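You operate a simulated robot arm through the tools that you are given. There is no shell and no other tool.

You run a simulated robot arm. Do the job below in one go: nothing can be reset, and whatever is moved stays where it is left.

Task
Draw both tank plugs and return them, and the two red plugs on the table, by size.
Fine: the yellow plugs sit in the new tanks; each plug goes in the pocket of the returns box that bears its letter.
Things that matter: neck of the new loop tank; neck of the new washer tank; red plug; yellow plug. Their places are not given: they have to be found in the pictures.

The check looks at the end state, three seconds after you hand in, the way a careful person would. Anything else that was tipped, shoved, dropped, spilled or broken makes it a failure.

Robot
A 6-joint arm with a three-finger gripper, fixed in place. Base frame: the origin is on the floor under the middle of its stand, x ahead of it, y to its left, z up; the work surface is at about z = 85. Lengths are in cm, angles in rad, forces in N, time in s.
It reaches about 121.3 cm from its shoulder. Its first joint turns from -2.897 to 2.897 rad. Payload 4.89 kg.
The TCP is the grasp point between the finger pads, 3 cm short of the fingertips. In the tool frame z runs along the fingers and y along their closing line. The gripper opens to 16.4 cm; its body begins 12.5 cm behind the TCP.
Orientation is told as [roll, pitch, yaw] about the base's x, y, z axes, in that order, counted from this pose: with the fingers straight down and closing along the base's y, the tool's x points along the base's -x, its y along +y and its z along -z.

Tools
- The arm moves only by the tool apply_moves. Its argument "increments" is a list that holds one entry, the list of rows, each a list of 7 numbers: the turn, a rotation vector about the tool's x, y, z in rad, then the shift along the tool's x, y, z in cm, then the finger opening in cm, from 0 to 16.4. In form: [[[rx, ry, rz, dx, dy, dz, fingers], ...]]. A call has 1 to 20 rows; each row is the pose to reach, as a shift and turn from the pose commanded when the call began, along the tool's axes at that moment. A row lasts 0.2 s, in which the tool goes at most 5 cm and 0.15 rad; a call with a longer step from one row to the next is refused whole, and so is a gripper value outside its range. A pose out of reach is approached as far as the arm can. The call stops where the force on the tool passes 40 N (or 10 N more than at its start, if that is more) or the arm is blocked; 0.2 s more then pass. Each finger travels about 10.8 cm/s and halts on what it meets, pressing with about 31 N; the grip force reading is that of the motor and also rises with nothing between the fingers. The clock runs only during rows and for 0.2 s after the last one: add rows that repeat a pose to give the fingers time. It gives the time, the measured TCP pose, the force on the tool (base axes), the opening and the grip force at its end, in the units of the frame above (readings bear some noise), with the torque about the TCP (base axes, N m) and any sound that the robot's microphone picked up.
- Cameras (640 x 400 px; columns grow to the right, rows downward): "scene" is fixed at [5.48, -50.33, 146.9]; the picture's right is [-0.59, -0.81, 0.00], its down [-0.64, 0.47, -0.61] and it looks along [0.49, -0.36, -0.80] (base axes); focal length 314 px, centre (320, 200). "wrist" rides on the gripper at [7.6, -0.2, -15.2] in the tool frame; the picture's right is [0.02, 1.00, 0.00], its down [-0.88, 0.02, -0.47] and it looks along [-0.47, 0.01, 0.88] (tool axes); focal length 247 px, centre (320, 200).
- camera(camera): a new picture of that camera. No time passes.
- move_column(by): moves the trunk up (or, below 0, down) by that many cm; the arm rides with it, the base frame stays. It gives what a move gives, with no picture.
- measure_at(camera, pixels): for up to 12 pixels [column, row] of the newest picture of that camera ("zoom" is the newest enlarged one), the place [x, y, z] in the base frame of the surface seen there, good to about 0.3 cm, but the place of the scene camera against the robot may be out by one fixed shift of up to 1.2 cm in any direction. No time passes.
- enlarge(camera, box): a new picture of the part [left, top, right, bottom] of that camera's present view, enlarged. No time passes.
- finish_job(): hands the job in; it is judged then, once.

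Unless the task says otherwise, let go and move clear before handing in.

The tools are called after "Call:" by a JSON object that holds its "name" and its "arguments". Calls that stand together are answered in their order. apply_moves: Moves the arm, as the interface text tells. Its arguments: {"type":"object","properties":{"increments":{"type":"array","items":{"type":"array","items":{"type":"array","items":{"type":"number"}}}}},"required":["increments"]} The other tools are called the same way: move_column (by) moves the trunk up or down; camera (camera) takes a picture; measure_at (camera, pixels) gives the place of the surface under pixels of a picture; enlarge (camera, box) takes an enlarged picture of a part of a camera's view; finish_job () hands the job in.

At the start:

```text
time_s: 0.0
tcp_pos: [33.46, -56.13, 118.63]
tcp_rot: [-0.001, 0.0, 0.001]
wrist_force: [0.7, 0.7, 0.9]
moment: [0.01, 0.01, -0.01]
width: 16.4
finger_force: 0.1
trunk travel left (down, up): [-17.5, 21.5]
```

scene: 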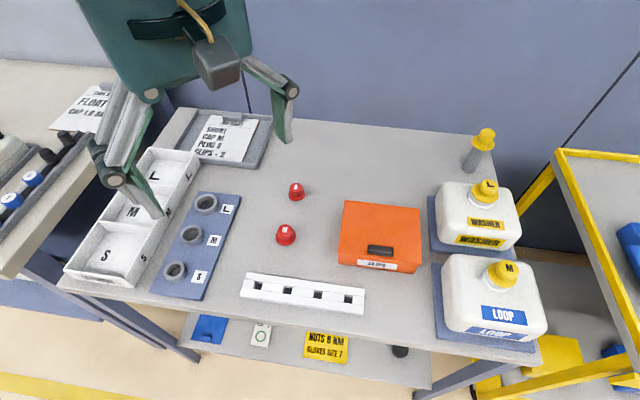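
wrist: 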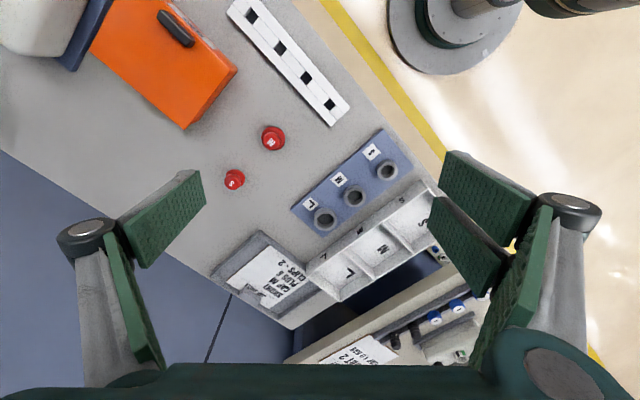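

The scene shows two tanks with yellow plugs (around (485,190) and (502,272)), two red plugs at (296,191) and (285,235), a returns box with S/M/L pockets at left, and a blue gauge block. I'll enlarge the key parts to read the letters.

Call:
{"name": "enlarge", "arguments": {"camera": "scene", "box": [420, 110, 560, 350]}}

Call:
{"name": "enlarge", "arguments": {"camera": "scene", "box": [250, 160, 430, 320]}}

Call:
{"name": "enlarge", "arguments": {"camera": "scene", "box": [50, 100, 290, 310]}}

Call:
{"name": "enlarge", "arguments": {"camera": "wrist", "box": [180, 80, 460, 330]}}

```text
1.67 times, centred on (490, 230) of scene
```

zoom: 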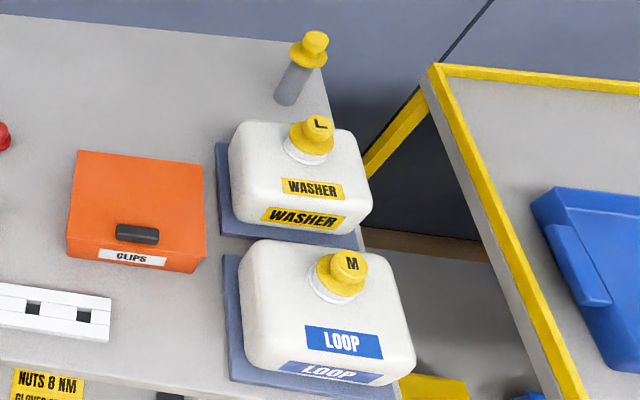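

```text
2.50 times, centred on (340, 240) of scene
```

zoom: 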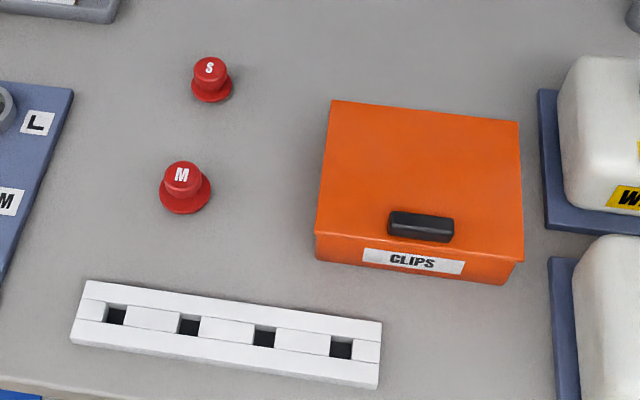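

```text
1.90 times, centred on (170, 205) of scene
```

zoom: 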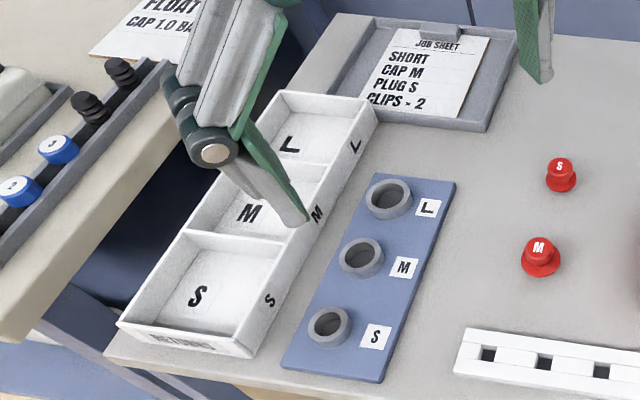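

```text
1.60 times, centred on (320, 205) of wrist
```

zoom: 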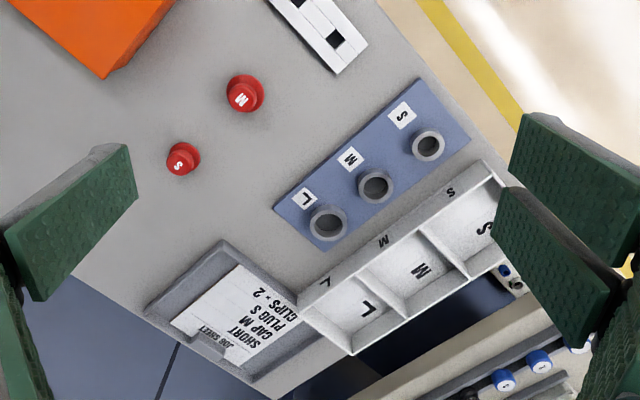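

Letters read: washer plug L, loop plug M, red plugs S and M; the pockets are S (near), M, L (far). Now I'll measure places of the plugs, the box walls and the tanks.

Call:
{"name": "measure_at", "arguments": {"camera": "scene", "pixels": [[296, 187], [296, 197], [285, 230], [285, 242], [488, 185], [485, 196], [507, 267], [502, 280], [486, 131], [472, 165], [400, 205], [380, 250]]}}

Call:
{"name": "measure_at", "arguments": {"camera": "wrist", "pixels": [[274, 142], [283, 134], [234, 182], [242, 175], [340, 273], [382, 248], [418, 222], [325, 219], [354, 196], [386, 172], [436, 195], [310, 266]]}}

Call:
{"name": "measure_at", "arguments": {"camera": "scene", "pixels": [[66, 272], [133, 285], [198, 160], [153, 149], [105, 257], [160, 175], [145, 235], [172, 272], [290, 260], [320, 285], [450, 230], [500, 230]]}}

```text
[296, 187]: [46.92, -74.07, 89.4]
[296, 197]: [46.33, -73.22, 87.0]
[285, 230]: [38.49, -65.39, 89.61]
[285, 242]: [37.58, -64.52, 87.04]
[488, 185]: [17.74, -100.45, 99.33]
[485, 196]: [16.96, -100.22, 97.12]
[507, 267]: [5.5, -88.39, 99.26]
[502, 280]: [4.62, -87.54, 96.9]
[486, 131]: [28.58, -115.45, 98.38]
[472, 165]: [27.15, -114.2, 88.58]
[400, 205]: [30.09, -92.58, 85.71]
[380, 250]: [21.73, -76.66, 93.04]
```

```text
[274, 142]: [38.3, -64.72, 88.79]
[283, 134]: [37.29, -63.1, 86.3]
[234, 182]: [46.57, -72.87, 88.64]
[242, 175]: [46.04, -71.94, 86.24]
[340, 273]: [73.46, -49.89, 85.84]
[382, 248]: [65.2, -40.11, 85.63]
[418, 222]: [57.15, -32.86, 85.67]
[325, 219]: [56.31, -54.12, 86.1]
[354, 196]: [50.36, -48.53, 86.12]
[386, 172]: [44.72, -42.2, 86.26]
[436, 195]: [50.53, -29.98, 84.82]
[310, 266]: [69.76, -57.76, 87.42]
```

```text
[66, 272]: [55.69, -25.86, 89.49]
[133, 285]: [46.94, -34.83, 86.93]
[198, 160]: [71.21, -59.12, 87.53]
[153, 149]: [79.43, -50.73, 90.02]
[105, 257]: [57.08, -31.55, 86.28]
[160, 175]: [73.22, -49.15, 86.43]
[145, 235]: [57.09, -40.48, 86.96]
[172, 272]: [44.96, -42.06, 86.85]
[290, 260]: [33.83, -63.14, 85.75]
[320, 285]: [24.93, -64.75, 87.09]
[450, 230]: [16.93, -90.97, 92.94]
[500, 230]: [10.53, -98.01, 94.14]
```

The wrist camera puts red M at about (38.3,-64.7) and red S at (46.6,-72.9), with the box axes about 45° to the base. I'll move above the red plugs with a 45° yaw and look closer.

Call:
{"name": "apply_moves", "arguments": {"increments": [[[0, 0, 0.131, -1.4, -2, 1.8, 16.4], [0, 0, 0.262, -2.8, -4, 3.5, 14], [0, 0, 0.393, -4.2, -6, 5.3, 12], [0, 0, 0.524, -5.7, -8, 7.1, 10], [0, 0, 0.654, -7.1, -10, 8.8, 8], [0, 0, 0.785, -8.5, -12, 10.6, 8], [0, 0, 0.785, -8.5, -12, 10.6, 8]]]}}

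Call:
{"name": "camera", "arguments": {"camera": "wrist"}}

Call:
{"name": "camera", "arguments": {"camera": "scene"}}

```text
time_s: 1.6
tcp_pos: [42.12, -68.16, 107.85]
tcp_rot: [0.0, 0.002, -0.785]
wrist_force: [-0.1, -0.5, 0.0]
moment: [0.08, 0.04, -0.03]
width: 8.03
finger_force: 0.3
trunk travel left (down, up): [-17.5, 21.5]
```

```text
taken
```

wrist: 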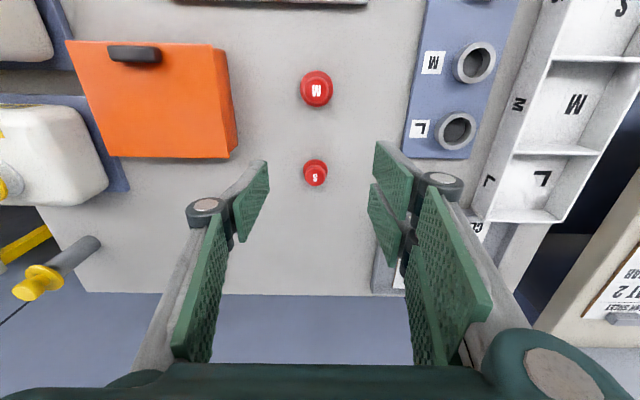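

```text
taken
```

scene: 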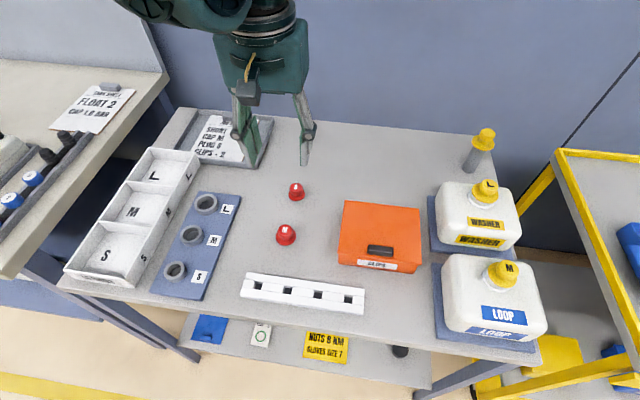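

The red plugs are at wrist (317,88) M and (315,172) S, and the box is clearly visible at right. I'll measure the plugs and box walls with the wrist camera.

Call:
{"name": "measure_at", "arguments": {"camera": "wrist", "pixels": [[317, 92], [317, 76], [303, 84], [332, 84], [317, 105], [315, 177], [315, 163], [304, 170], [327, 170], [315, 186], [345, 170], [317, 125]]}}

Call:
{"name": "measure_at", "arguments": {"camera": "wrist", "pixels": [[512, 153], [551, 60], [595, 153], [638, 62], [560, 105], [530, 180], [520, 105], [493, 180], [492, 219], [560, 221], [590, 20], [555, 153]]}}

Call:
{"name": "enlarge", "arguments": {"camera": "wrist", "box": [260, 50, 380, 200]}}

Call:
{"name": "enlarge", "arguments": {"camera": "wrist", "box": [440, 0, 640, 250]}}

```text
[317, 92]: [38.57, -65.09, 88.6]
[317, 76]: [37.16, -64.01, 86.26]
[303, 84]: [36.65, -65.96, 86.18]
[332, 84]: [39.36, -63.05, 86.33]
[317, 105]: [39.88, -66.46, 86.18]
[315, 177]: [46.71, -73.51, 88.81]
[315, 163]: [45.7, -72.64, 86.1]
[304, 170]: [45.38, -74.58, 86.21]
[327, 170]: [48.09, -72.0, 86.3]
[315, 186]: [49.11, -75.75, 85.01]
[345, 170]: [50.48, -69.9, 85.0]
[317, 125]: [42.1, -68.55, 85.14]
```

```text
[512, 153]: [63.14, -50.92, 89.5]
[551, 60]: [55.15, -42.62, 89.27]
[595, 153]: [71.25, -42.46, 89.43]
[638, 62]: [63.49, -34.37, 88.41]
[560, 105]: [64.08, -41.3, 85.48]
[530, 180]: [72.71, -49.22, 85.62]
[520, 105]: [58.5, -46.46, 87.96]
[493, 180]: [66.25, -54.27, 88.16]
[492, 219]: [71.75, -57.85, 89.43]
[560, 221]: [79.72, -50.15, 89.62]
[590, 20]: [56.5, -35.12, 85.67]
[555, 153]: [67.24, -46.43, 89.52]
```

```text
2.67 times, centred on (320, 125) of wrist
```

zoom: 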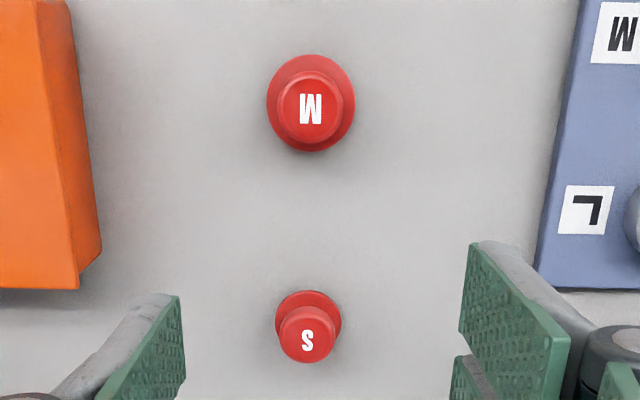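

```text
1.60 times, centred on (540, 125) of wrist
```

zoom: 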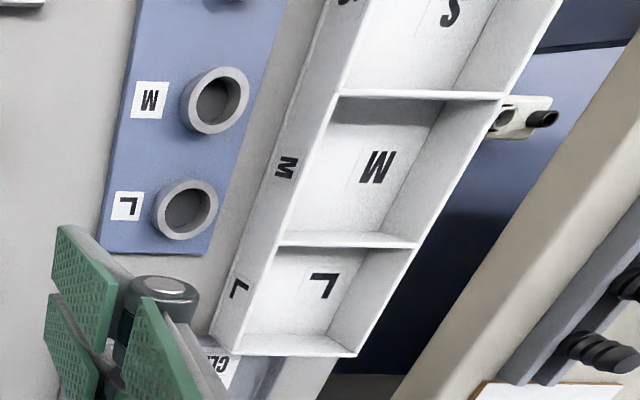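

The box pockets work out as M centre ≈ (63.3,-42.6), L ≈ (71.5,-50.4), S ≈ (55.3,-34.4), wall tops ≈ 89.5. I'll measure the finger pads in the wrist view to know how much room the fingers take.

Call:
{"name": "enlarge", "arguments": {"camera": "wrist", "box": [160, 130, 500, 370]}}

Call:
{"name": "measure_at", "arguments": {"camera": "wrist", "pixels": [[377, 145], [411, 172], [379, 170], [370, 187], [399, 237], [372, 210], [266, 164], [268, 190], [234, 205], [237, 240], [250, 175], [405, 155]]}}

```text
1.67 times, centred on (330, 250) of wrist
```

zoom: 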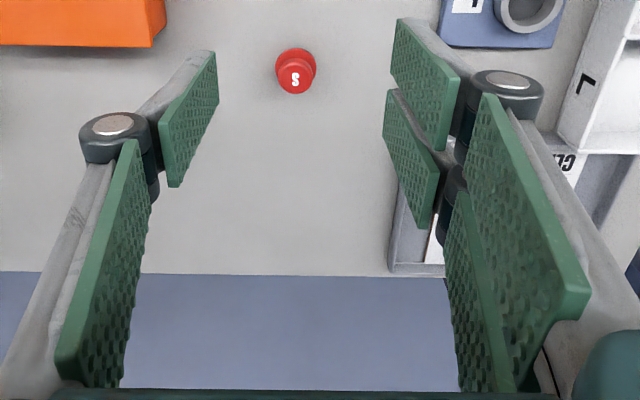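

```text
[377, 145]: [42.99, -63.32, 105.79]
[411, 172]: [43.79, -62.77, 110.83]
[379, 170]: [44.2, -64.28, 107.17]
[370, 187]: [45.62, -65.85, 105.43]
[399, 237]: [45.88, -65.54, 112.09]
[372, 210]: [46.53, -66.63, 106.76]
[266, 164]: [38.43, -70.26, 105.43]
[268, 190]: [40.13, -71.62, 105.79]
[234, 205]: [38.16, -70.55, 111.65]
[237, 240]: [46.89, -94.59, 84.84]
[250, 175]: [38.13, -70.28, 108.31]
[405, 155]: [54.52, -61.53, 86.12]
```

Fingers are about ±2.9 cm wide on the pair side and ±1.1 cm on the thumb side, so they fit in the pockets. I'll go above red M (38.4,-64.9) with tips just over the knob and check.

Call:
{"name": "apply_moves", "arguments": {"increments": [[[0, 0, 0, 1.6, -0.1, 4, 7], [0, 0, 0, 3.2, -0.2, 8, 7], [0, 0, 0, 4.88, -0.28, 12, 7], [0, 0, 0, 4.88, -0.28, 14, 7], [0, 0, 0, 4.88, -0.28, 14, 7]]]}}

Call:
{"name": "camera", "arguments": {"camera": "wrist"}}

```text
time_s: 2.8
tcp_pos: [38.5, -64.92, 93.88]
tcp_rot: [-0.003, -0.001, -0.783]
wrist_force: [0.6, 0.0, -0.8]
moment: [0.07, 0.01, -0.01]
width: 6.99
finger_force: 0.1
trunk travel left (down, up): [-17.5, 21.5]
```

```text
taken
```

wrist: 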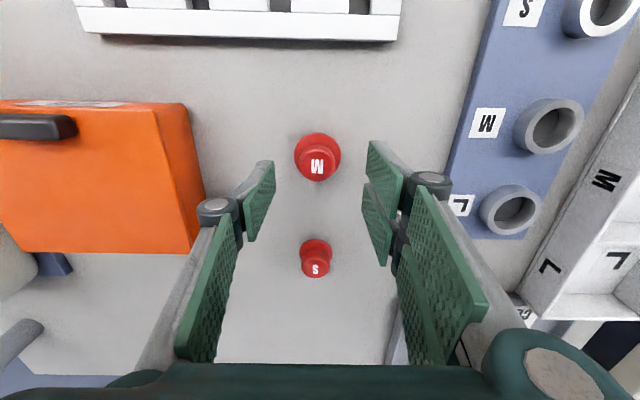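

Call:
{"name": "enlarge", "arguments": {"camera": "wrist", "box": [240, 110, 400, 210]}}

Call:
{"name": "measure_at", "arguments": {"camera": "wrist", "pixels": [[317, 166], [307, 166], [327, 166], [317, 174], [294, 155], [341, 155], [317, 133], [317, 140], [316, 270], [303, 250], [331, 250], [350, 155]]}}

```text
4.00 times, centred on (320, 160) of wrist
```

zoom: 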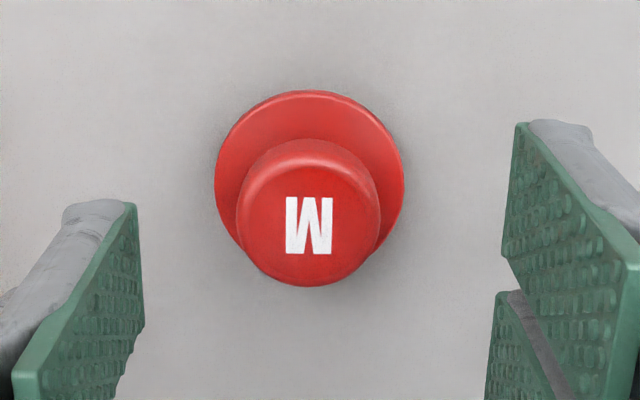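

```text
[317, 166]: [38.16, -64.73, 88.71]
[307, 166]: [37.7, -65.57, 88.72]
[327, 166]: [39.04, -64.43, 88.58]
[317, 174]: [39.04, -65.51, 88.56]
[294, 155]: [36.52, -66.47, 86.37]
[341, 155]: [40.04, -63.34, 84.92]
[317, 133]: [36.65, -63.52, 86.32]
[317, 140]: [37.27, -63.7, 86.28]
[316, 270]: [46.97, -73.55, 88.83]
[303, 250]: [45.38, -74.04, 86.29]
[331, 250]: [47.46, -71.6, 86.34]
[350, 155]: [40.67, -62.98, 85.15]
```

The knob centre (wrist (317,166)) is at about (38.4,-64.9,88.7), right under the TCP, knob ≈3.2 cm wide, flange ≈4.5 cm. I'll descend so tips sit just above the flange and close.

Call:
{"name": "apply_moves", "arguments": {"increments": [[[0, 0, 0, 0, 0, 2.1, 7], [0, 0, 0, 0, 0, 4.2, 7], [0, 0, 0, 0, 0, 4.2, 7], [0, 0, 0, 0, 0, 4.2, 4], [0, 0, 0, 0, 0, 4.2, 2], [0, 0, 0, 0, 0, 4.2, 2], [0, 0, 0, 0, 0, 4.2, 2]]]}}

Call:
{"name": "camera", "arguments": {"camera": "wrist"}}

```text
time_s: 4.4
tcp_pos: [38.32, -64.96, 89.59]
tcp_rot: [0.001, 0.0, -0.784]
wrist_force: [0.4, -0.3, 0.0]
moment: [-0.02, 0.01, 0.01]
width: 2.9
finger_force: 31.5
trunk travel left (down, up): [-17.5, 21.5]
```

```text
taken
```

wrist: 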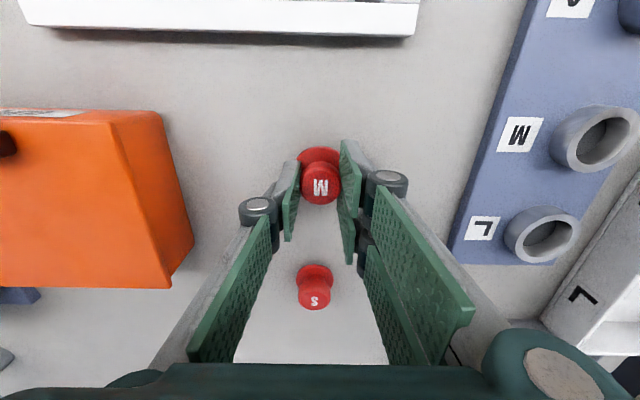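

Grip closed on the knob at width 2.9 with 31 N. I'll lift straight up 15 cm and carry it over toward the M pocket.

Call:
{"name": "apply_moves", "arguments": {"increments": [[[0, 0, 0, 0, 0, -2, 2], [0, 0, 0, 0, 0, -6, 2], [0, 0, 0, 0, 0, -10, 2], [0, 0, 0, 0, 0, -15, 2], [0, 0, 0, -0.2, 4, -15, 2], [0, 0, 0, -0.4, 8, -15, 2], [0, 0, 0, -0.6, 12, -15, 2], [0, 0, 0, -0.9, 16, -15, 2], [0, 0, 0, -1.1, 20, -15, 2], [0, 0, 0, -1.3, 24, -15, 2], [0, 0, 0, -1.5, 28, -15, 2], [0, 0, 0, -1.7, 31, -15, 2], [0, 0, 0, -1.84, 33.4, -15, 2], [0, 0, 0, -1.84, 33.4, -15, 2]]]}}

Call:
{"name": "camera", "arguments": {"camera": "wrist"}}

Call:
{"name": "camera", "arguments": {"camera": "scene"}}

```text
time_s: 7.4
tcp_pos: [63.25, -42.43, 104.8]
tcp_rot: [0.0, 0.0, -0.784]
wrist_force: [1.5, 0.1, 0.4]
moment: [0.01, 0.02, 0.0]
width: 2.9
finger_force: 30.9
trunk travel left (down, up): [-17.5, 21.5]
```

```text
taken
```

wrist: 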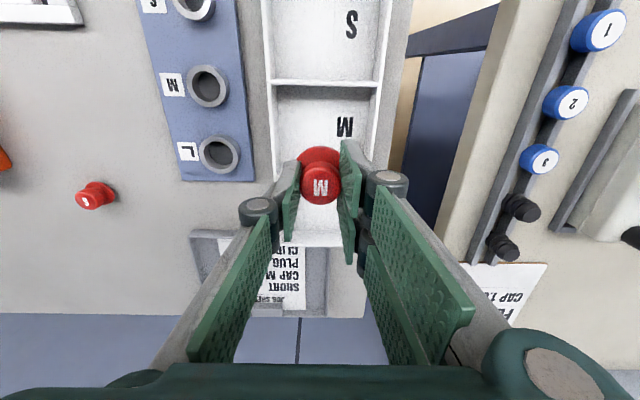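

```text
taken
```

scene: 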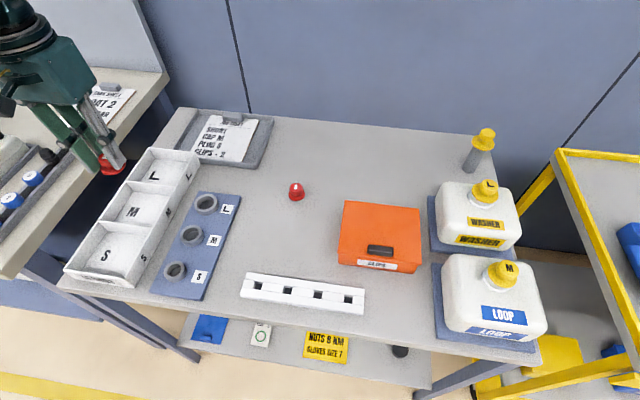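

Red M is held upright over the M pocket. I'll check the plug's underside in the scene view and measure the pocket edges in the wrist view.

Call:
{"name": "enlarge", "arguments": {"camera": "scene", "box": [70, 120, 150, 190]}}

Call:
{"name": "enlarge", "arguments": {"camera": "wrist", "box": [240, 0, 420, 260]}}

Call:
{"name": "measure_at", "arguments": {"camera": "wrist", "pixels": [[272, 82], [378, 84], [283, 100], [365, 100], [278, 160], [367, 140], [262, 20], [389, 20], [310, 239], [320, 83], [300, 120], [320, 234]]}}

```text
5.71 times, centred on (110, 155) of scene
```

zoom: 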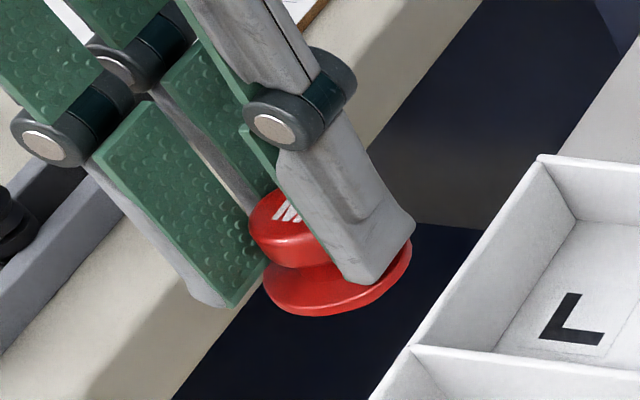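

```text
1.54 times, centred on (330, 130) of wrist
```

zoom: 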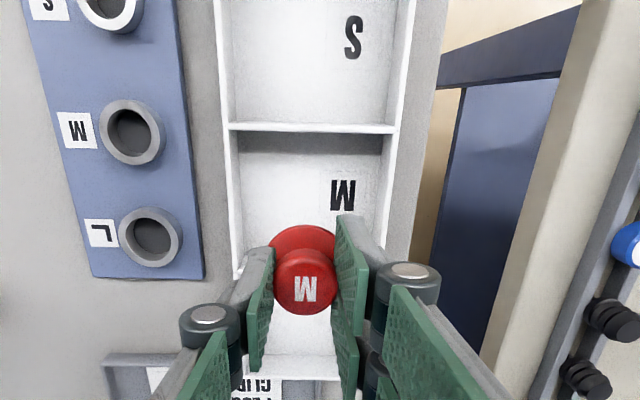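

```text
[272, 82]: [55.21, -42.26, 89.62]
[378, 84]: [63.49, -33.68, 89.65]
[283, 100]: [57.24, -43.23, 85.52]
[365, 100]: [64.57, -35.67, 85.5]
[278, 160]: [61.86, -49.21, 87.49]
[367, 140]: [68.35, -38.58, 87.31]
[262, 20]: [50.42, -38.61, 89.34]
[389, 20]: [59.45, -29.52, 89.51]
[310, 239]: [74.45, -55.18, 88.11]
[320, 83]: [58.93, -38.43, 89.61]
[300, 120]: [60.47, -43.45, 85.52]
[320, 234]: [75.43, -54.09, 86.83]
```

The plug has no stem, and the M pocket centre refines to about (63.3,-42.3). I'll shift it toward the L-side/thumb side of the pocket so the second M has room, lower to just above the wall tops, and check.

Call:
{"name": "apply_moves", "arguments": {"increments": [[[0, 0, 0, -1.1, -0.5, 3, 2], [0, 0, 0, -2.15, -1.05, 6, 2], [0, 0, 0, -2.15, -1.05, 9.3, 2], [0, 0, 0, -2.15, -1.05, 9.3, 2]]]}}

Call:
{"name": "camera", "arguments": {"camera": "wrist"}}

Call:
{"name": "camera", "arguments": {"camera": "scene"}}

```text
time_s: 8.4
tcp_pos: [63.97, -44.88, 95.27]
tcp_rot: [0.001, 0.0, -0.785]
wrist_force: [0.0, -1.0, 0.2]
moment: [0.06, 0.07, 0.02]
width: 2.9
finger_force: 30.9
trunk travel left (down, up): [-17.5, 21.5]
```

```text
taken
```

wrist: 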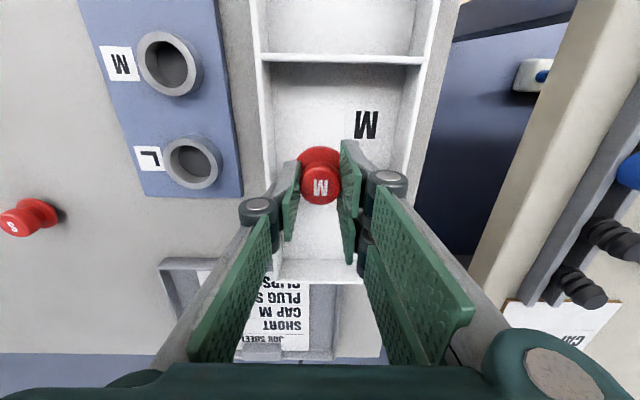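

```text
taken
```

scene: 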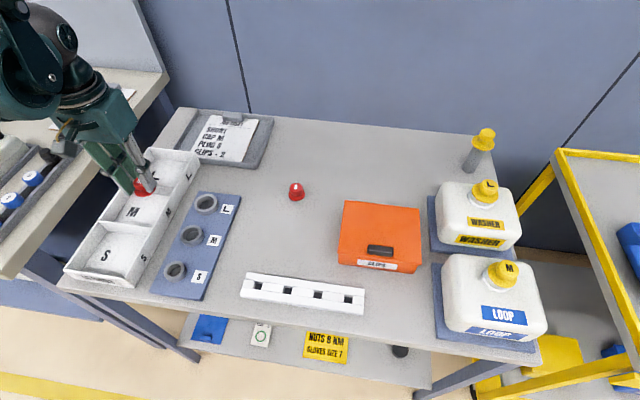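

I'll check where the M/L divider sits relative to the fingertips by measuring between the fingers.

Call:
{"name": "enlarge", "arguments": {"camera": "wrist", "box": [250, 120, 420, 300]}}

Call:
{"name": "measure_at", "arguments": {"camera": "wrist", "pixels": [[320, 212], [320, 220], [320, 230], [320, 240], [320, 260], [320, 275], [305, 215], [275, 175], [262, 57], [425, 61], [345, 57], [412, 130]]}}

Call:
{"name": "enlarge", "arguments": {"camera": "scene", "box": [80, 120, 220, 260]}}

```text
2.22 times, centred on (335, 210) of wrist
```

zoom: 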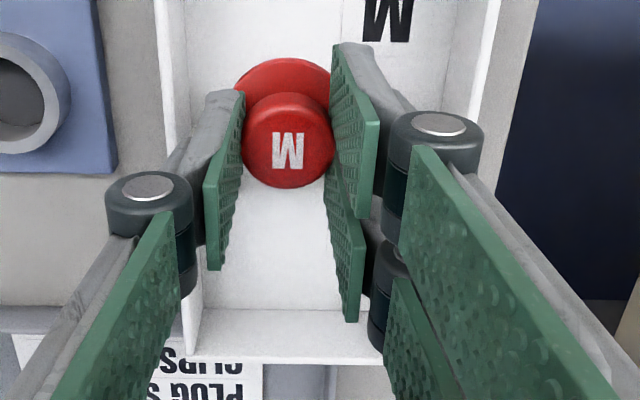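

```text
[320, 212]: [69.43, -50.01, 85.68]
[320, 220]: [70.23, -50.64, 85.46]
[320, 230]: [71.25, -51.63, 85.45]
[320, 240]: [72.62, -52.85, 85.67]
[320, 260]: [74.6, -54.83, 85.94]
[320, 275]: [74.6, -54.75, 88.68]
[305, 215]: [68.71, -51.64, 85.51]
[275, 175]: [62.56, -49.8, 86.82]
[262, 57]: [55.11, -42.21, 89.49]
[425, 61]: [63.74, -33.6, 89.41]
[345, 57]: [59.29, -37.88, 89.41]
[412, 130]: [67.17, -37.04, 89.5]
```

```text
2.86 times, centred on (150, 190) of scene
```

zoom: 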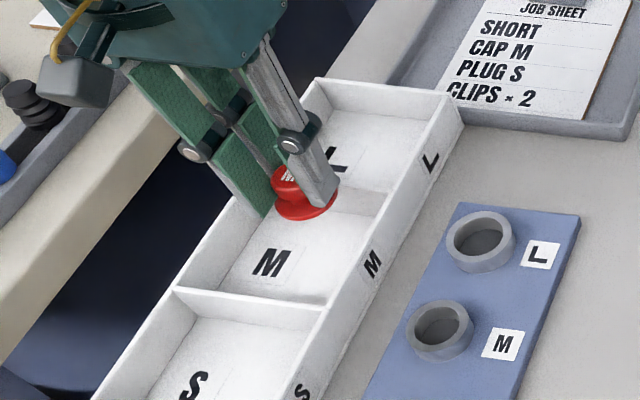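

The plug is inside the M pocket outline, slightly close to the divider. I'll shift 0.3 cm back and 0.4 cm inward, lower to the floor, open a little, and then check.

Call:
{"name": "apply_moves", "arguments": {"increments": [[[0, 0, 0, 0.3, 0.4, 1, 2], [0, 0, 0, 0.3, 0.4, 3, 2], [0, 0, 0, 0.3, 0.4, 4.3, 2], [0, 0, 0, 0.3, 0.4, 5.0, 2], [0, 0, 0, 0.3, 0.4, 5.0, 2]]]}}

Call:
{"name": "camera", "arguments": {"camera": "wrist"}}

Call:
{"name": "enlarge", "arguments": {"camera": "scene", "box": [80, 120, 220, 260]}}

```text
time_s: 9.6
tcp_pos: [64.03, -44.29, 90.42]
tcp_rot: [0.001, 0.0, -0.784]
wrist_force: [0.3, -0.4, -0.5]
moment: [0.01, 0.04, 0.0]
width: 2.91
finger_force: 30.7
trunk travel left (down, up): [-17.5, 21.5]
```

```text
taken
```

wrist: 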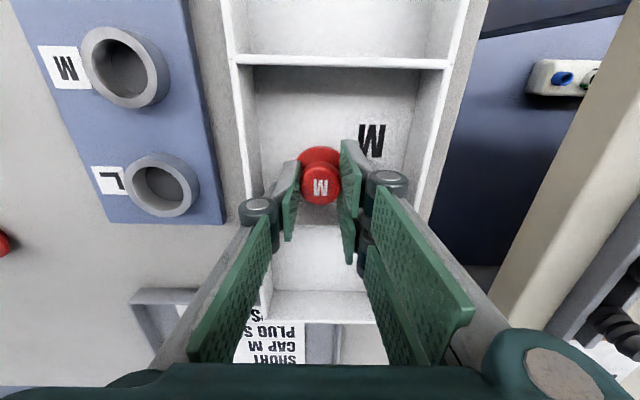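

```text
2.86 times, centred on (150, 190) of scene
```

zoom: 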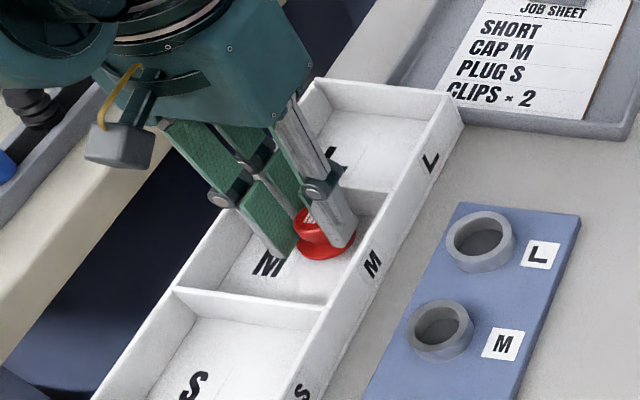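

No contact force and the plug is a few millimetres above the pocket floor. I'll lower 0.2 cm, open slightly, and lift straight up.

Call:
{"name": "apply_moves", "arguments": {"increments": [[[0, 0, 0, 0, 0, 0.2, 2], [0, 0, 0, 0, 0, 0.2, 3.6], [0, 0, 0, 0, 0, 0.2, 4.8], [0, 0, 0, 0, 0, 0.2, 4.8], [0, 0, 0, 0, 0, -1.5, 4.8], [0, 0, 0, 0, 0, -5, 4.8], [0, 0, 0, 0, 0, -9, 5], [0, 0, 0, 0, 0, -13, 6], [0, 0, 0, 0, 0, -13, 7]]]}}

Call:
{"name": "camera", "arguments": {"camera": "wrist"}}

```text
time_s: 11.6
tcp_pos: [64.07, -44.17, 103.44]
tcp_rot: [0.001, 0.0, -0.783]
wrist_force: [-0.2, 0.0, 0.5]
moment: [-0.02, -0.08, 0.02]
width: 6.99
finger_force: 0.1
trunk travel left (down, up): [-17.5, 21.5]
```

```text
taken
```

wrist: 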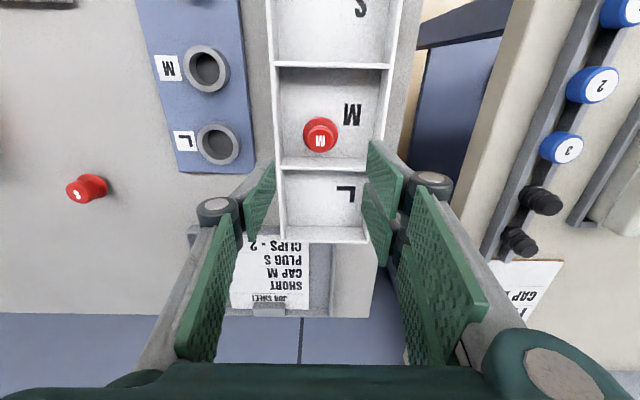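

Red M stands upright in the M pocket at wrist (320,135). I'll measure pocket corners precisely from this view for the later placements.

Call:
{"name": "enlarge", "arguments": {"camera": "wrist", "box": [250, 50, 410, 250]}}

Call:
{"name": "measure_at", "arguments": {"camera": "wrist", "pixels": [[275, 64], [387, 66], [281, 164], [370, 168], [330, 65], [325, 165], [286, 234], [325, 236], [320, 140], [303, 134], [338, 134], [284, 75]]}}

```text
2.00 times, centred on (330, 150) of wrist
```

zoom: 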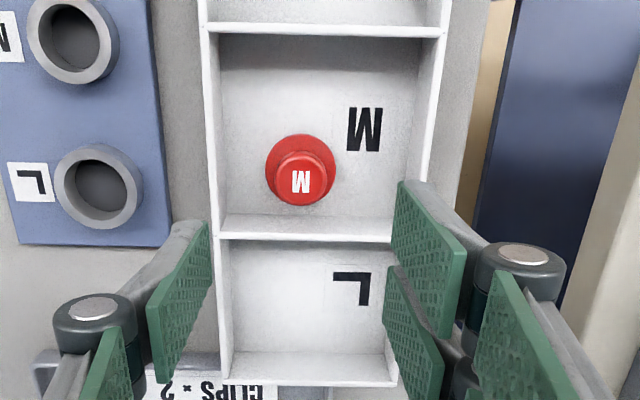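

```text
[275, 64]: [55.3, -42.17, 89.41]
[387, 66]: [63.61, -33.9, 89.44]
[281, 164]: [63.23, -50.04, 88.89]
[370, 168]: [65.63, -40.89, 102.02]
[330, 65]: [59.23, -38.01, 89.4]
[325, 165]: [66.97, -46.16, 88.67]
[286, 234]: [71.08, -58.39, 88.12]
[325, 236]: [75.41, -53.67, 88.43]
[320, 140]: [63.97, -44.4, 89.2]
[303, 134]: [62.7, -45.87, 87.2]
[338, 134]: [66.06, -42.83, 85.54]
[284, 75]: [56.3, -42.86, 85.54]
```

Pocket centres now: M (63.4,-41.95), L (71.3,-49.85), S (55.45,-34.05). Next I go to red S at about (46.75,-73.4) and hover just above it.

Call:
{"name": "apply_moves", "arguments": {"increments": [[[0, 0, 0, -1.0, -4, 0, 7], [0, 0, 0, -2.1, -8.2, 0, 7], [0, 0, 0, -3.2, -12.4, 0, 7], [0, 0, 0, -4.2, -16.6, 0, 7], [0, 0, 0, -5.3, -20.8, 0, 7], [0, 0, 0, -6.4, -25, 0, 7], [0, 0, 0, -7.4, -29, 0, 7], [0, 0, 0, -8.41, -32.9, 0, 7], [0, 0, 0, -8.41, -32.9, 4.5, 7], [0, 0, 0, -8.41, -32.9, 9.4, 7], [0, 0, 0, -8.41, -32.9, 9.4, 7]]]}}

Call:
{"name": "camera", "arguments": {"camera": "wrist"}}

Call:
{"name": "measure_at", "arguments": {"camera": "wrist", "pixels": [[316, 170], [308, 168], [324, 168], [316, 160], [316, 145], [300, 155], [334, 155]]}}

Call:
{"name": "enlarge", "arguments": {"camera": "wrist", "box": [240, 110, 400, 210]}}

```text
time_s: 14.0
tcp_pos: [46.78, -73.46, 94.13]
tcp_rot: [0.001, 0.001, -0.785]
wrist_force: [0.6, -0.8, -0.3]
moment: [0.11, 0.04, 0.05]
width: 6.98
finger_force: 0.1
trunk travel left (down, up): [-17.5, 21.5]
```

```text
taken
```

wrist: 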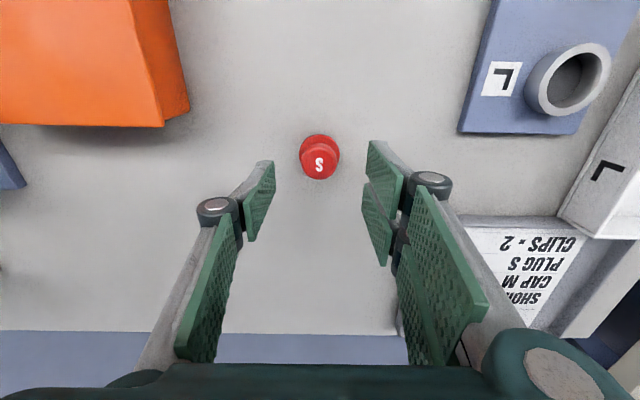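

```text
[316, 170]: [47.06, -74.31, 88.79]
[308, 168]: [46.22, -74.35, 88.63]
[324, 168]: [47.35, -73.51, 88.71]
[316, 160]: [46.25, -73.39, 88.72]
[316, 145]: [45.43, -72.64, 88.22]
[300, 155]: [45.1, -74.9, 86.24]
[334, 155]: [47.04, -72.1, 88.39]
```

```text
4.00 times, centred on (320, 160) of wrist
```

zoom: 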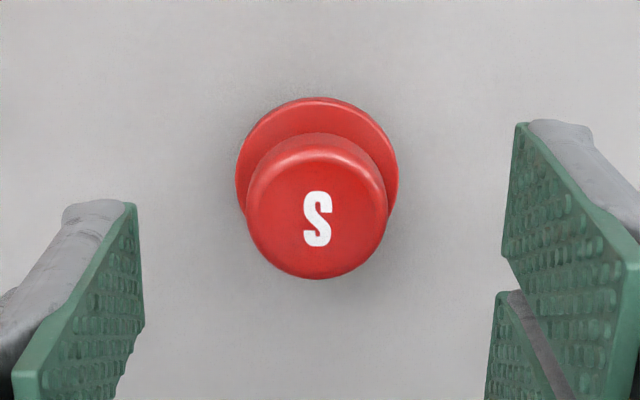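

Red S is centred under the TCP (knob top at about (46.8,-73.6,88.7)). I'll descend, close and lift.

Call:
{"name": "apply_moves", "arguments": {"increments": [[[0, 0, 0, 0, 0, 2.2, 7], [0, 0, 0, 0, 0, 4.4, 7], [0, 0, 0, 0, 0, 4.4, 7], [0, 0, 0, 0, 0, 4.4, 4], [0, 0, 0, 0, 0, 4.4, 2], [0, 0, 0, 0, 0, 4.4, 1.8], [0, 0, 0, 0, 0, 4.4, 1.8], [0, 0, 0, 0, 0, 4.2, 1.8], [0, 0, 0, 0, 0, 2, 1.8], [0, 0, 0, 0, 0, -2, 1.8], [0, 0, 0, 0, 0, -6, 1.8], [0, 0, 0, 0, 0, -10, 1.8], [0, 0, 0, 0, 0, -10, 1.8]]]}}

Call:
{"name": "camera", "arguments": {"camera": "wrist"}}

```text
time_s: 16.8
tcp_pos: [46.73, -73.48, 104.11]
tcp_rot: [0.0, -0.001, -0.782]
wrist_force: [-0.3, -0.5, -0.1]
moment: [-0.03, -0.03, 0.02]
width: 2.9
finger_force: 31.3
trunk travel left (down, up): [-17.5, 21.5]
```

```text
taken
```

wrist: 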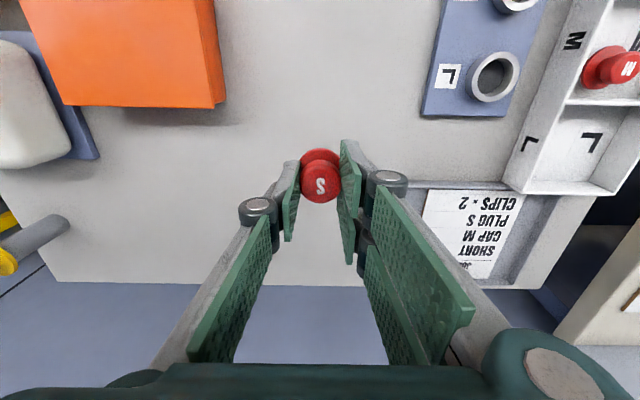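

Red S is held (width 2.9). I'll carry it over the S pocket centre (55.45,-34.05) and lower to just above the walls.

Call:
{"name": "apply_moves", "arguments": {"increments": [[[0, 0, 0, 2.2, 3.4, 0, 1.8], [0, 0, 0, 4.3, 6.8, 0, 1.8], [0, 0, 0, 6.5, 10.2, 0, 1.8], [0, 0, 0, 8.7, 13.6, 0, 1.8], [0, 0, 0, 10.9, 17, 0, 1.8], [0, 0, 0, 13, 20.4, 0, 1.8], [0, 0, 0, 15.2, 23.8, 0, 1.8], [0, 0, 0, 17.4, 27.2, 0, 1.8], [0, 0, 0, 19.5, 30.6, 0, 1.8], [0, 0, 0, 21.7, 34, 0, 1.8], [0, 0, 0, 21.7, 34, 4.3, 1.8], [0, 0, 0, 21.7, 34, 8.5, 1.8], [0, 0, 0, 21.7, 34, 8.5, 1.8]]]}}

Call:
{"name": "camera", "arguments": {"camera": "wrist"}}

Call:
{"name": "enlarge", "arguments": {"camera": "scene", "box": [40, 150, 220, 310]}}

```text
time_s: 19.6
tcp_pos: [55.48, -34.14, 95.49]
tcp_rot: [0.0, -0.002, -0.783]
wrist_force: [1.4, -0.2, -0.5]
moment: [0.01, 0.06, -0.02]
width: 2.88
finger_force: 30.7
trunk travel left (down, up): [-17.5, 21.5]
```

```text
taken
```

wrist: 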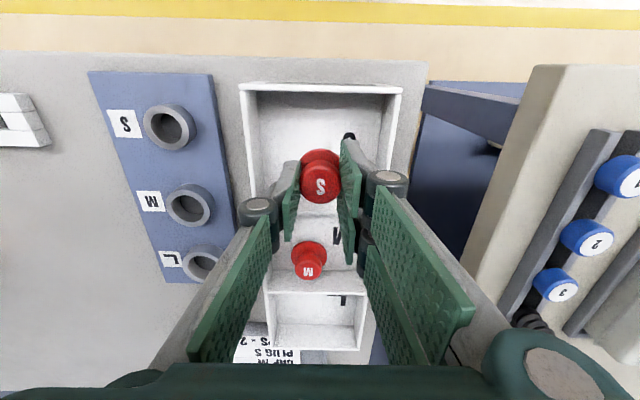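

```text
2.50 times, centred on (130, 230) of scene
```

zoom: 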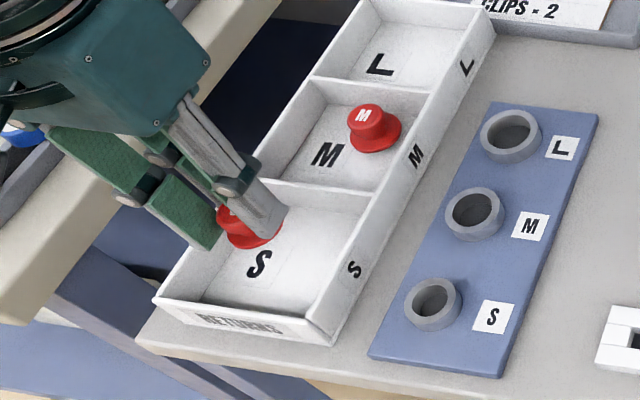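

Checking the S pocket's end wall so I'm centred before lowering.

Call:
{"name": "measure_at", "arguments": {"camera": "wrist", "pixels": [[243, 88], [400, 90], [320, 88], [265, 195], [300, 213], [390, 140], [253, 140]]}}

```text
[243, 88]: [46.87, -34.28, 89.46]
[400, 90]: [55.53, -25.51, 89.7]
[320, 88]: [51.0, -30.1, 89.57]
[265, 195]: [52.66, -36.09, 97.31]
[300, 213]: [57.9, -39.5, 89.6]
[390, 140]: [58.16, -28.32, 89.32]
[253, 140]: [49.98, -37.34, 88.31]
```

Centred within 0.3 cm. I'll lower to the floor, release and lift.

Call:
{"name": "apply_moves", "arguments": {"increments": [[[0, 0, 0, 0, 0, 2, 1.8], [0, 0, 0, 0, 0, 4, 1.8], [0, 0, 0, 0, 0, 5.15, 1.8], [0, 0, 0, 0, 0, 5.15, 1.8], [0, 0, 0, 0, 0, 5.15, 3.6], [0, 0, 0, 0, 0, 5.15, 5], [0, 0, 0, 0, 0, 5.15, 5], [0, 0, 0, 0, 0, 3.5, 5], [0, 0, 0, 0, 0, 0, 5], [0, 0, 0, 0, 0, -4, 6], [0, 0, 0, 0, 0, -8.5, 7], [0, 0, 0, 0, 0, -12, 7]]]}}

Call:
{"name": "camera", "arguments": {"camera": "wrist"}}

Call:
{"name": "camera", "arguments": {"camera": "scene"}}

```text
time_s: 22.2
tcp_pos: [55.5, -34.07, 107.61]
tcp_rot: [0.0, -0.001, -0.785]
wrist_force: [-0.2, -0.7, 0.0]
moment: [0.02, 0.08, -0.04]
width: 7.02
finger_force: 0.0
trunk travel left (down, up): [-17.5, 21.5]
```

```text
taken
```

wrist: 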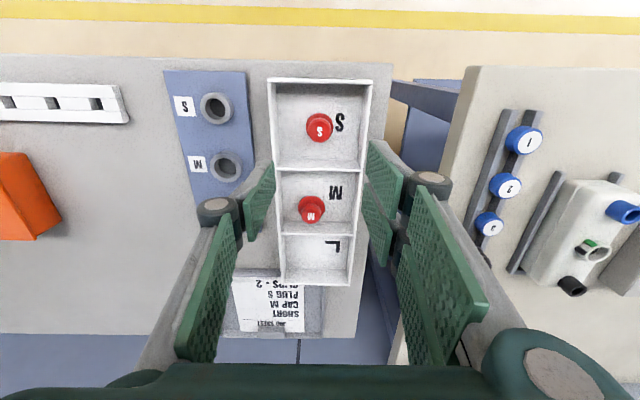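

```text
taken
```

scene: 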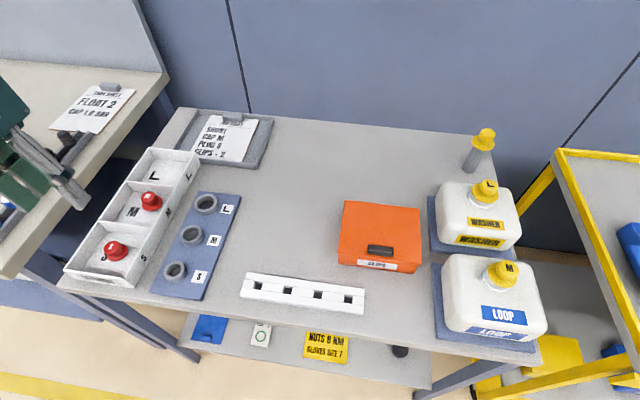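

Both red plugs are in their correct pockets. Now I travel high over to the loop tank (plug near scene (502,272), about (5,-88,99)) for a closer look.

Call:
{"name": "apply_moves", "arguments": {"increments": [[[0, 0, 0, -0.1, -3, -3, 7], [0, 0, 0, -0.2, -7, -5, 7], [0, 0, 0, -0.3, -11, -6, 7], [0, 0, 0, -0.4, -15.2, -6, 7], [0, 0, 0, -0.6, -19.4, -6, 7], [0, 0, 0, -0.7, -23.6, -6, 7], [0, 0, 0, -0.8, -27.8, -6, 7], [0, 0, 0, -1, -32, -6, 7], [0, 0, 0, -1.1, -36.2, -6, 7], [0, 0, 0, -1.2, -40.4, -6, 7], [0, 0, 0, -1.3, -44.6, -6, 7], [0, 0, 0, -1.4, -48.8, -6, 7], [0, 0, 0, -1.6, -53, -6, 7], [0, 0, 0, -1.7, -57.2, -6, 7], [0, 0, 0, -1.8, -61.4, -6, 7], [0, 0, 0, -2, -65.6, -6, 7], [0, 0, 0, -2.1, -69.6, -6, 7], [0, 0, 0, -2.2, -73.3, -6, 7], [0, 0, 0, -2.2, -73.3, -6, 7]]]}}

Call:
{"name": "camera", "arguments": {"camera": "wrist"}}

Call:
{"name": "camera", "arguments": {"camera": "scene"}}

```text
time_s: 26.2
tcp_pos: [5.14, -87.72, 113.56]
tcp_rot: [-0.002, 0.0, -0.785]
wrist_force: [-0.4, -1.4, -0.6]
moment: [0.09, -0.02, 0.01]
width: 6.98
finger_force: 0.0
trunk travel left (down, up): [-17.5, 21.5]
```

```text
taken
```

wrist: 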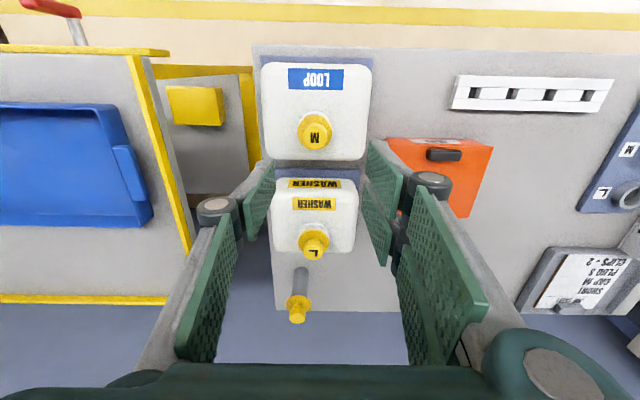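

```text
taken
```

scene: 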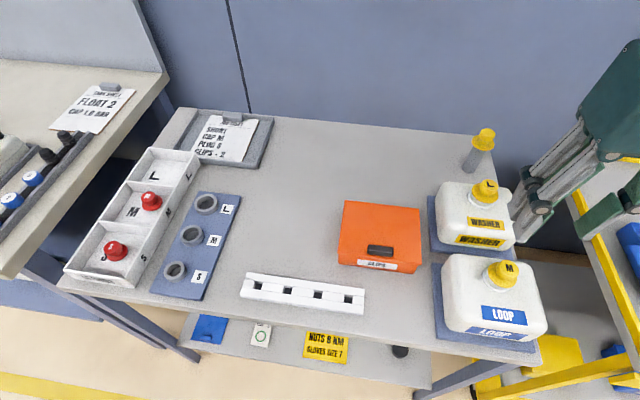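

Wrist view shows the loop plug at (315,132) and the washer plug at (313,245). I'll measure both and zoom in.

Call:
{"name": "enlarge", "arguments": {"camera": "wrist", "box": [240, 50, 400, 330]}}

Call:
{"name": "enlarge", "arguments": {"camera": "wrist", "box": [275, 100, 355, 160]}}

Call:
{"name": "measure_at", "arguments": {"camera": "wrist", "pixels": [[315, 138], [306, 136], [324, 136], [315, 117], [298, 130], [332, 130], [290, 130], [345, 130], [315, 250], [313, 235], [280, 235], [300, 300]]}}

```text
1.43 times, centred on (320, 190) of wrist
```

zoom: 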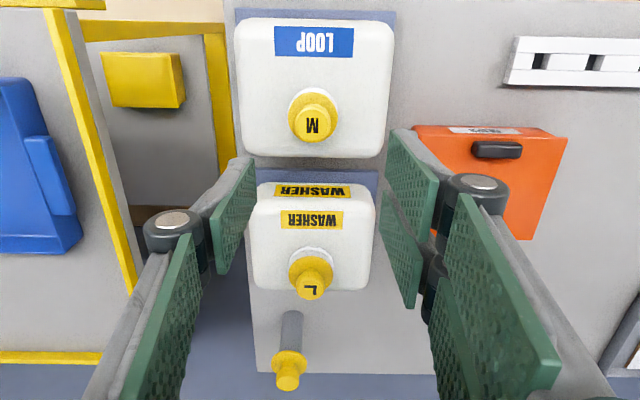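

```text
6.67 times, centred on (315, 130) of wrist
```

zoom: 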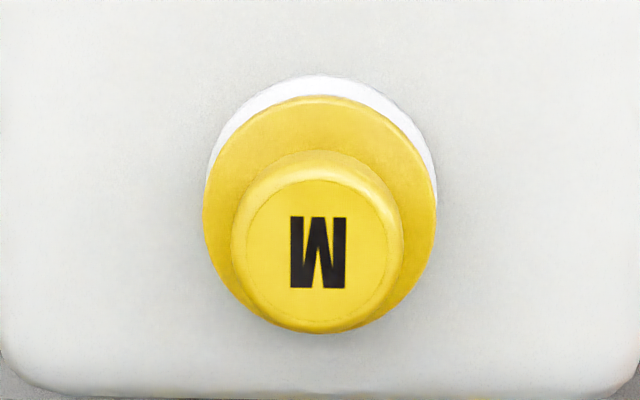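

```text
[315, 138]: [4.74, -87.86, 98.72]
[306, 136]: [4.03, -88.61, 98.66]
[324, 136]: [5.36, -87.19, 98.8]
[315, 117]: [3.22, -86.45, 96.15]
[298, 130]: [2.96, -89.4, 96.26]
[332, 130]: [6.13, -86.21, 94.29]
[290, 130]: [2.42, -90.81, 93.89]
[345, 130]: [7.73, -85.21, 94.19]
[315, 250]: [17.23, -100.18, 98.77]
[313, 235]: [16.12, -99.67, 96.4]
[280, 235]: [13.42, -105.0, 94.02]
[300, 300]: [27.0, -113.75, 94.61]
```

Loop plug knob centre ≈ (4.7,-87.8), top 98.75, flange top 96.2, the same size as red M. I'll hover just over it and check alignment.

Call:
{"name": "apply_moves", "arguments": {"increments": [[[0, 0, 0, 0.15, -0.2, 4, 7], [0, 0, 0, 0.25, -0.37, 8, 7], [0, 0, 0, 0.25, -0.37, 9.5, 7], [0, 0, 0, 0.25, -0.37, 9.5, 7]]]}}

Call:
{"name": "camera", "arguments": {"camera": "wrist"}}

Call:
{"name": "measure_at", "arguments": {"camera": "wrist", "pixels": [[317, 165], [309, 165], [325, 165], [317, 173], [317, 157], [317, 138], [296, 150], [339, 150]]}}

Call:
{"name": "enlarge", "arguments": {"camera": "wrist", "box": [240, 110, 400, 210]}}

```text
time_s: 27.2
tcp_pos: [4.78, -87.67, 104.11]
tcp_rot: [0.0, 0.0, -0.783]
wrist_force: [0.0, -1.7, -0.3]
moment: [0.1, 0.02, -0.02]
width: 7.0
finger_force: 0.1
trunk travel left (down, up): [-17.5, 21.5]
```

```text
taken
```

wrist: 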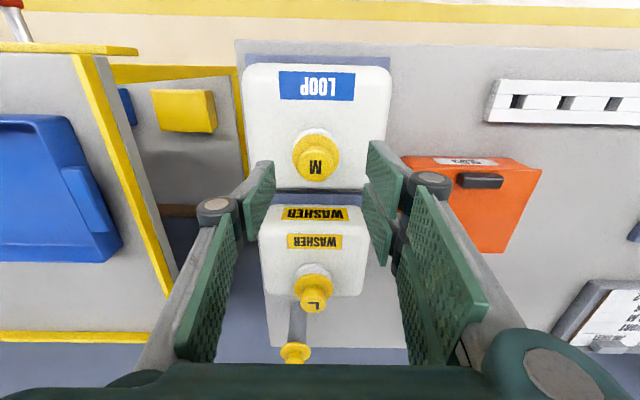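

```text
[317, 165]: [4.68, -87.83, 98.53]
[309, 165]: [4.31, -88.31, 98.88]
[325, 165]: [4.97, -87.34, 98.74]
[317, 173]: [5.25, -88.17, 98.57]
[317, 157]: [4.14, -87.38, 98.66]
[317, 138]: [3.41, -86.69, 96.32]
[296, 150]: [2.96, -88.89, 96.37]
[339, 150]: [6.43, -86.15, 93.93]
```

```text
4.00 times, centred on (320, 160) of wrist
```

zoom: 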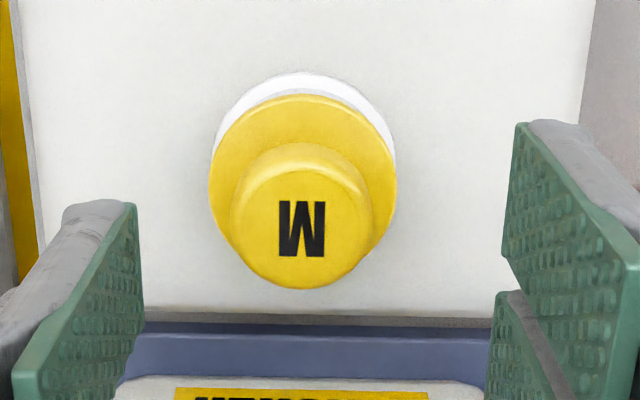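

The knob (wrist (315.5,167)) is offset about -0.3 cm in tool y, so I'll correct that, descend, and narrow the fingers to just short of contact to check the centring.

Call:
{"name": "apply_moves", "arguments": {"increments": [[[0, 0, 0, -0.15, -0.3, 0, 7], [0, 0, 0, -0.15, -0.3, 2.2, 7], [0, 0, 0, -0.15, -0.3, 4.35, 7], [0, 0, 0, -0.15, -0.3, 4.35, 5.5], [0, 0, 0, -0.15, -0.3, 4.35, 4.2], [0, 0, 0, -0.15, -0.3, 4.35, 4.2]]]}}

Call:
{"name": "camera", "arguments": {"camera": "wrist"}}

Call:
{"name": "enlarge", "arguments": {"camera": "wrist", "box": [260, 130, 380, 210]}}

Call:
{"name": "enlarge", "arguments": {"camera": "scene", "box": [430, 160, 590, 320]}}

```text
time_s: 28.6
tcp_pos: [4.9, -87.93, 99.67]
tcp_rot: [0.0, 0.001, -0.783]
wrist_force: [-0.2, -0.8, 0.1]
moment: [0.03, -0.01, -0.01]
width: 4.21
finger_force: 0.0
trunk travel left (down, up): [-17.5, 21.5]
```

```text
taken
```

wrist: 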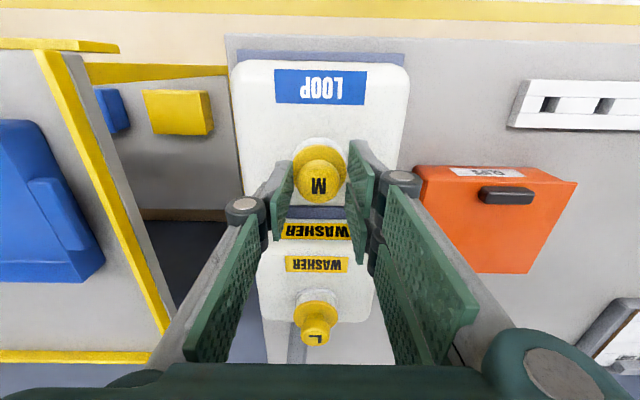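

```text
5.00 times, centred on (320, 170) of wrist
```

zoom: 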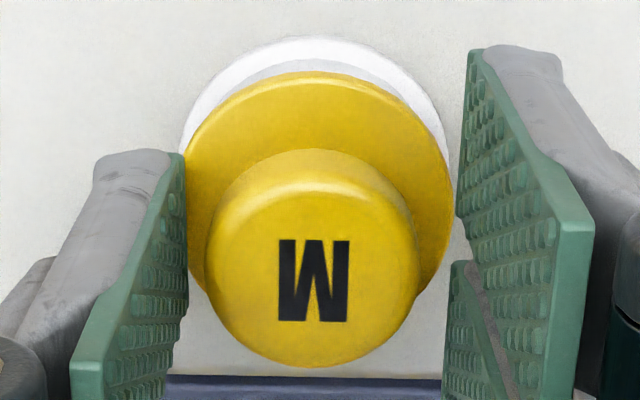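

```text
2.50 times, centred on (510, 240) of scene
```

zoom: 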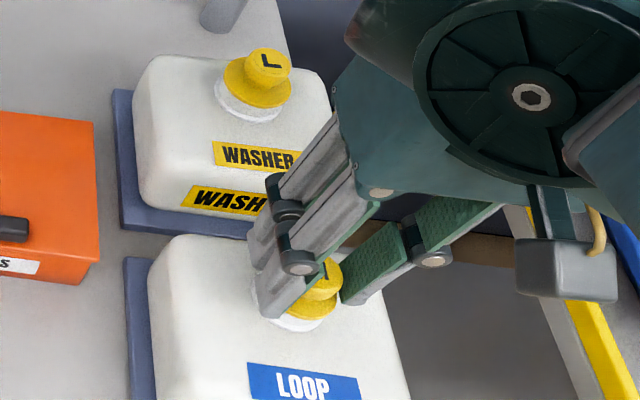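

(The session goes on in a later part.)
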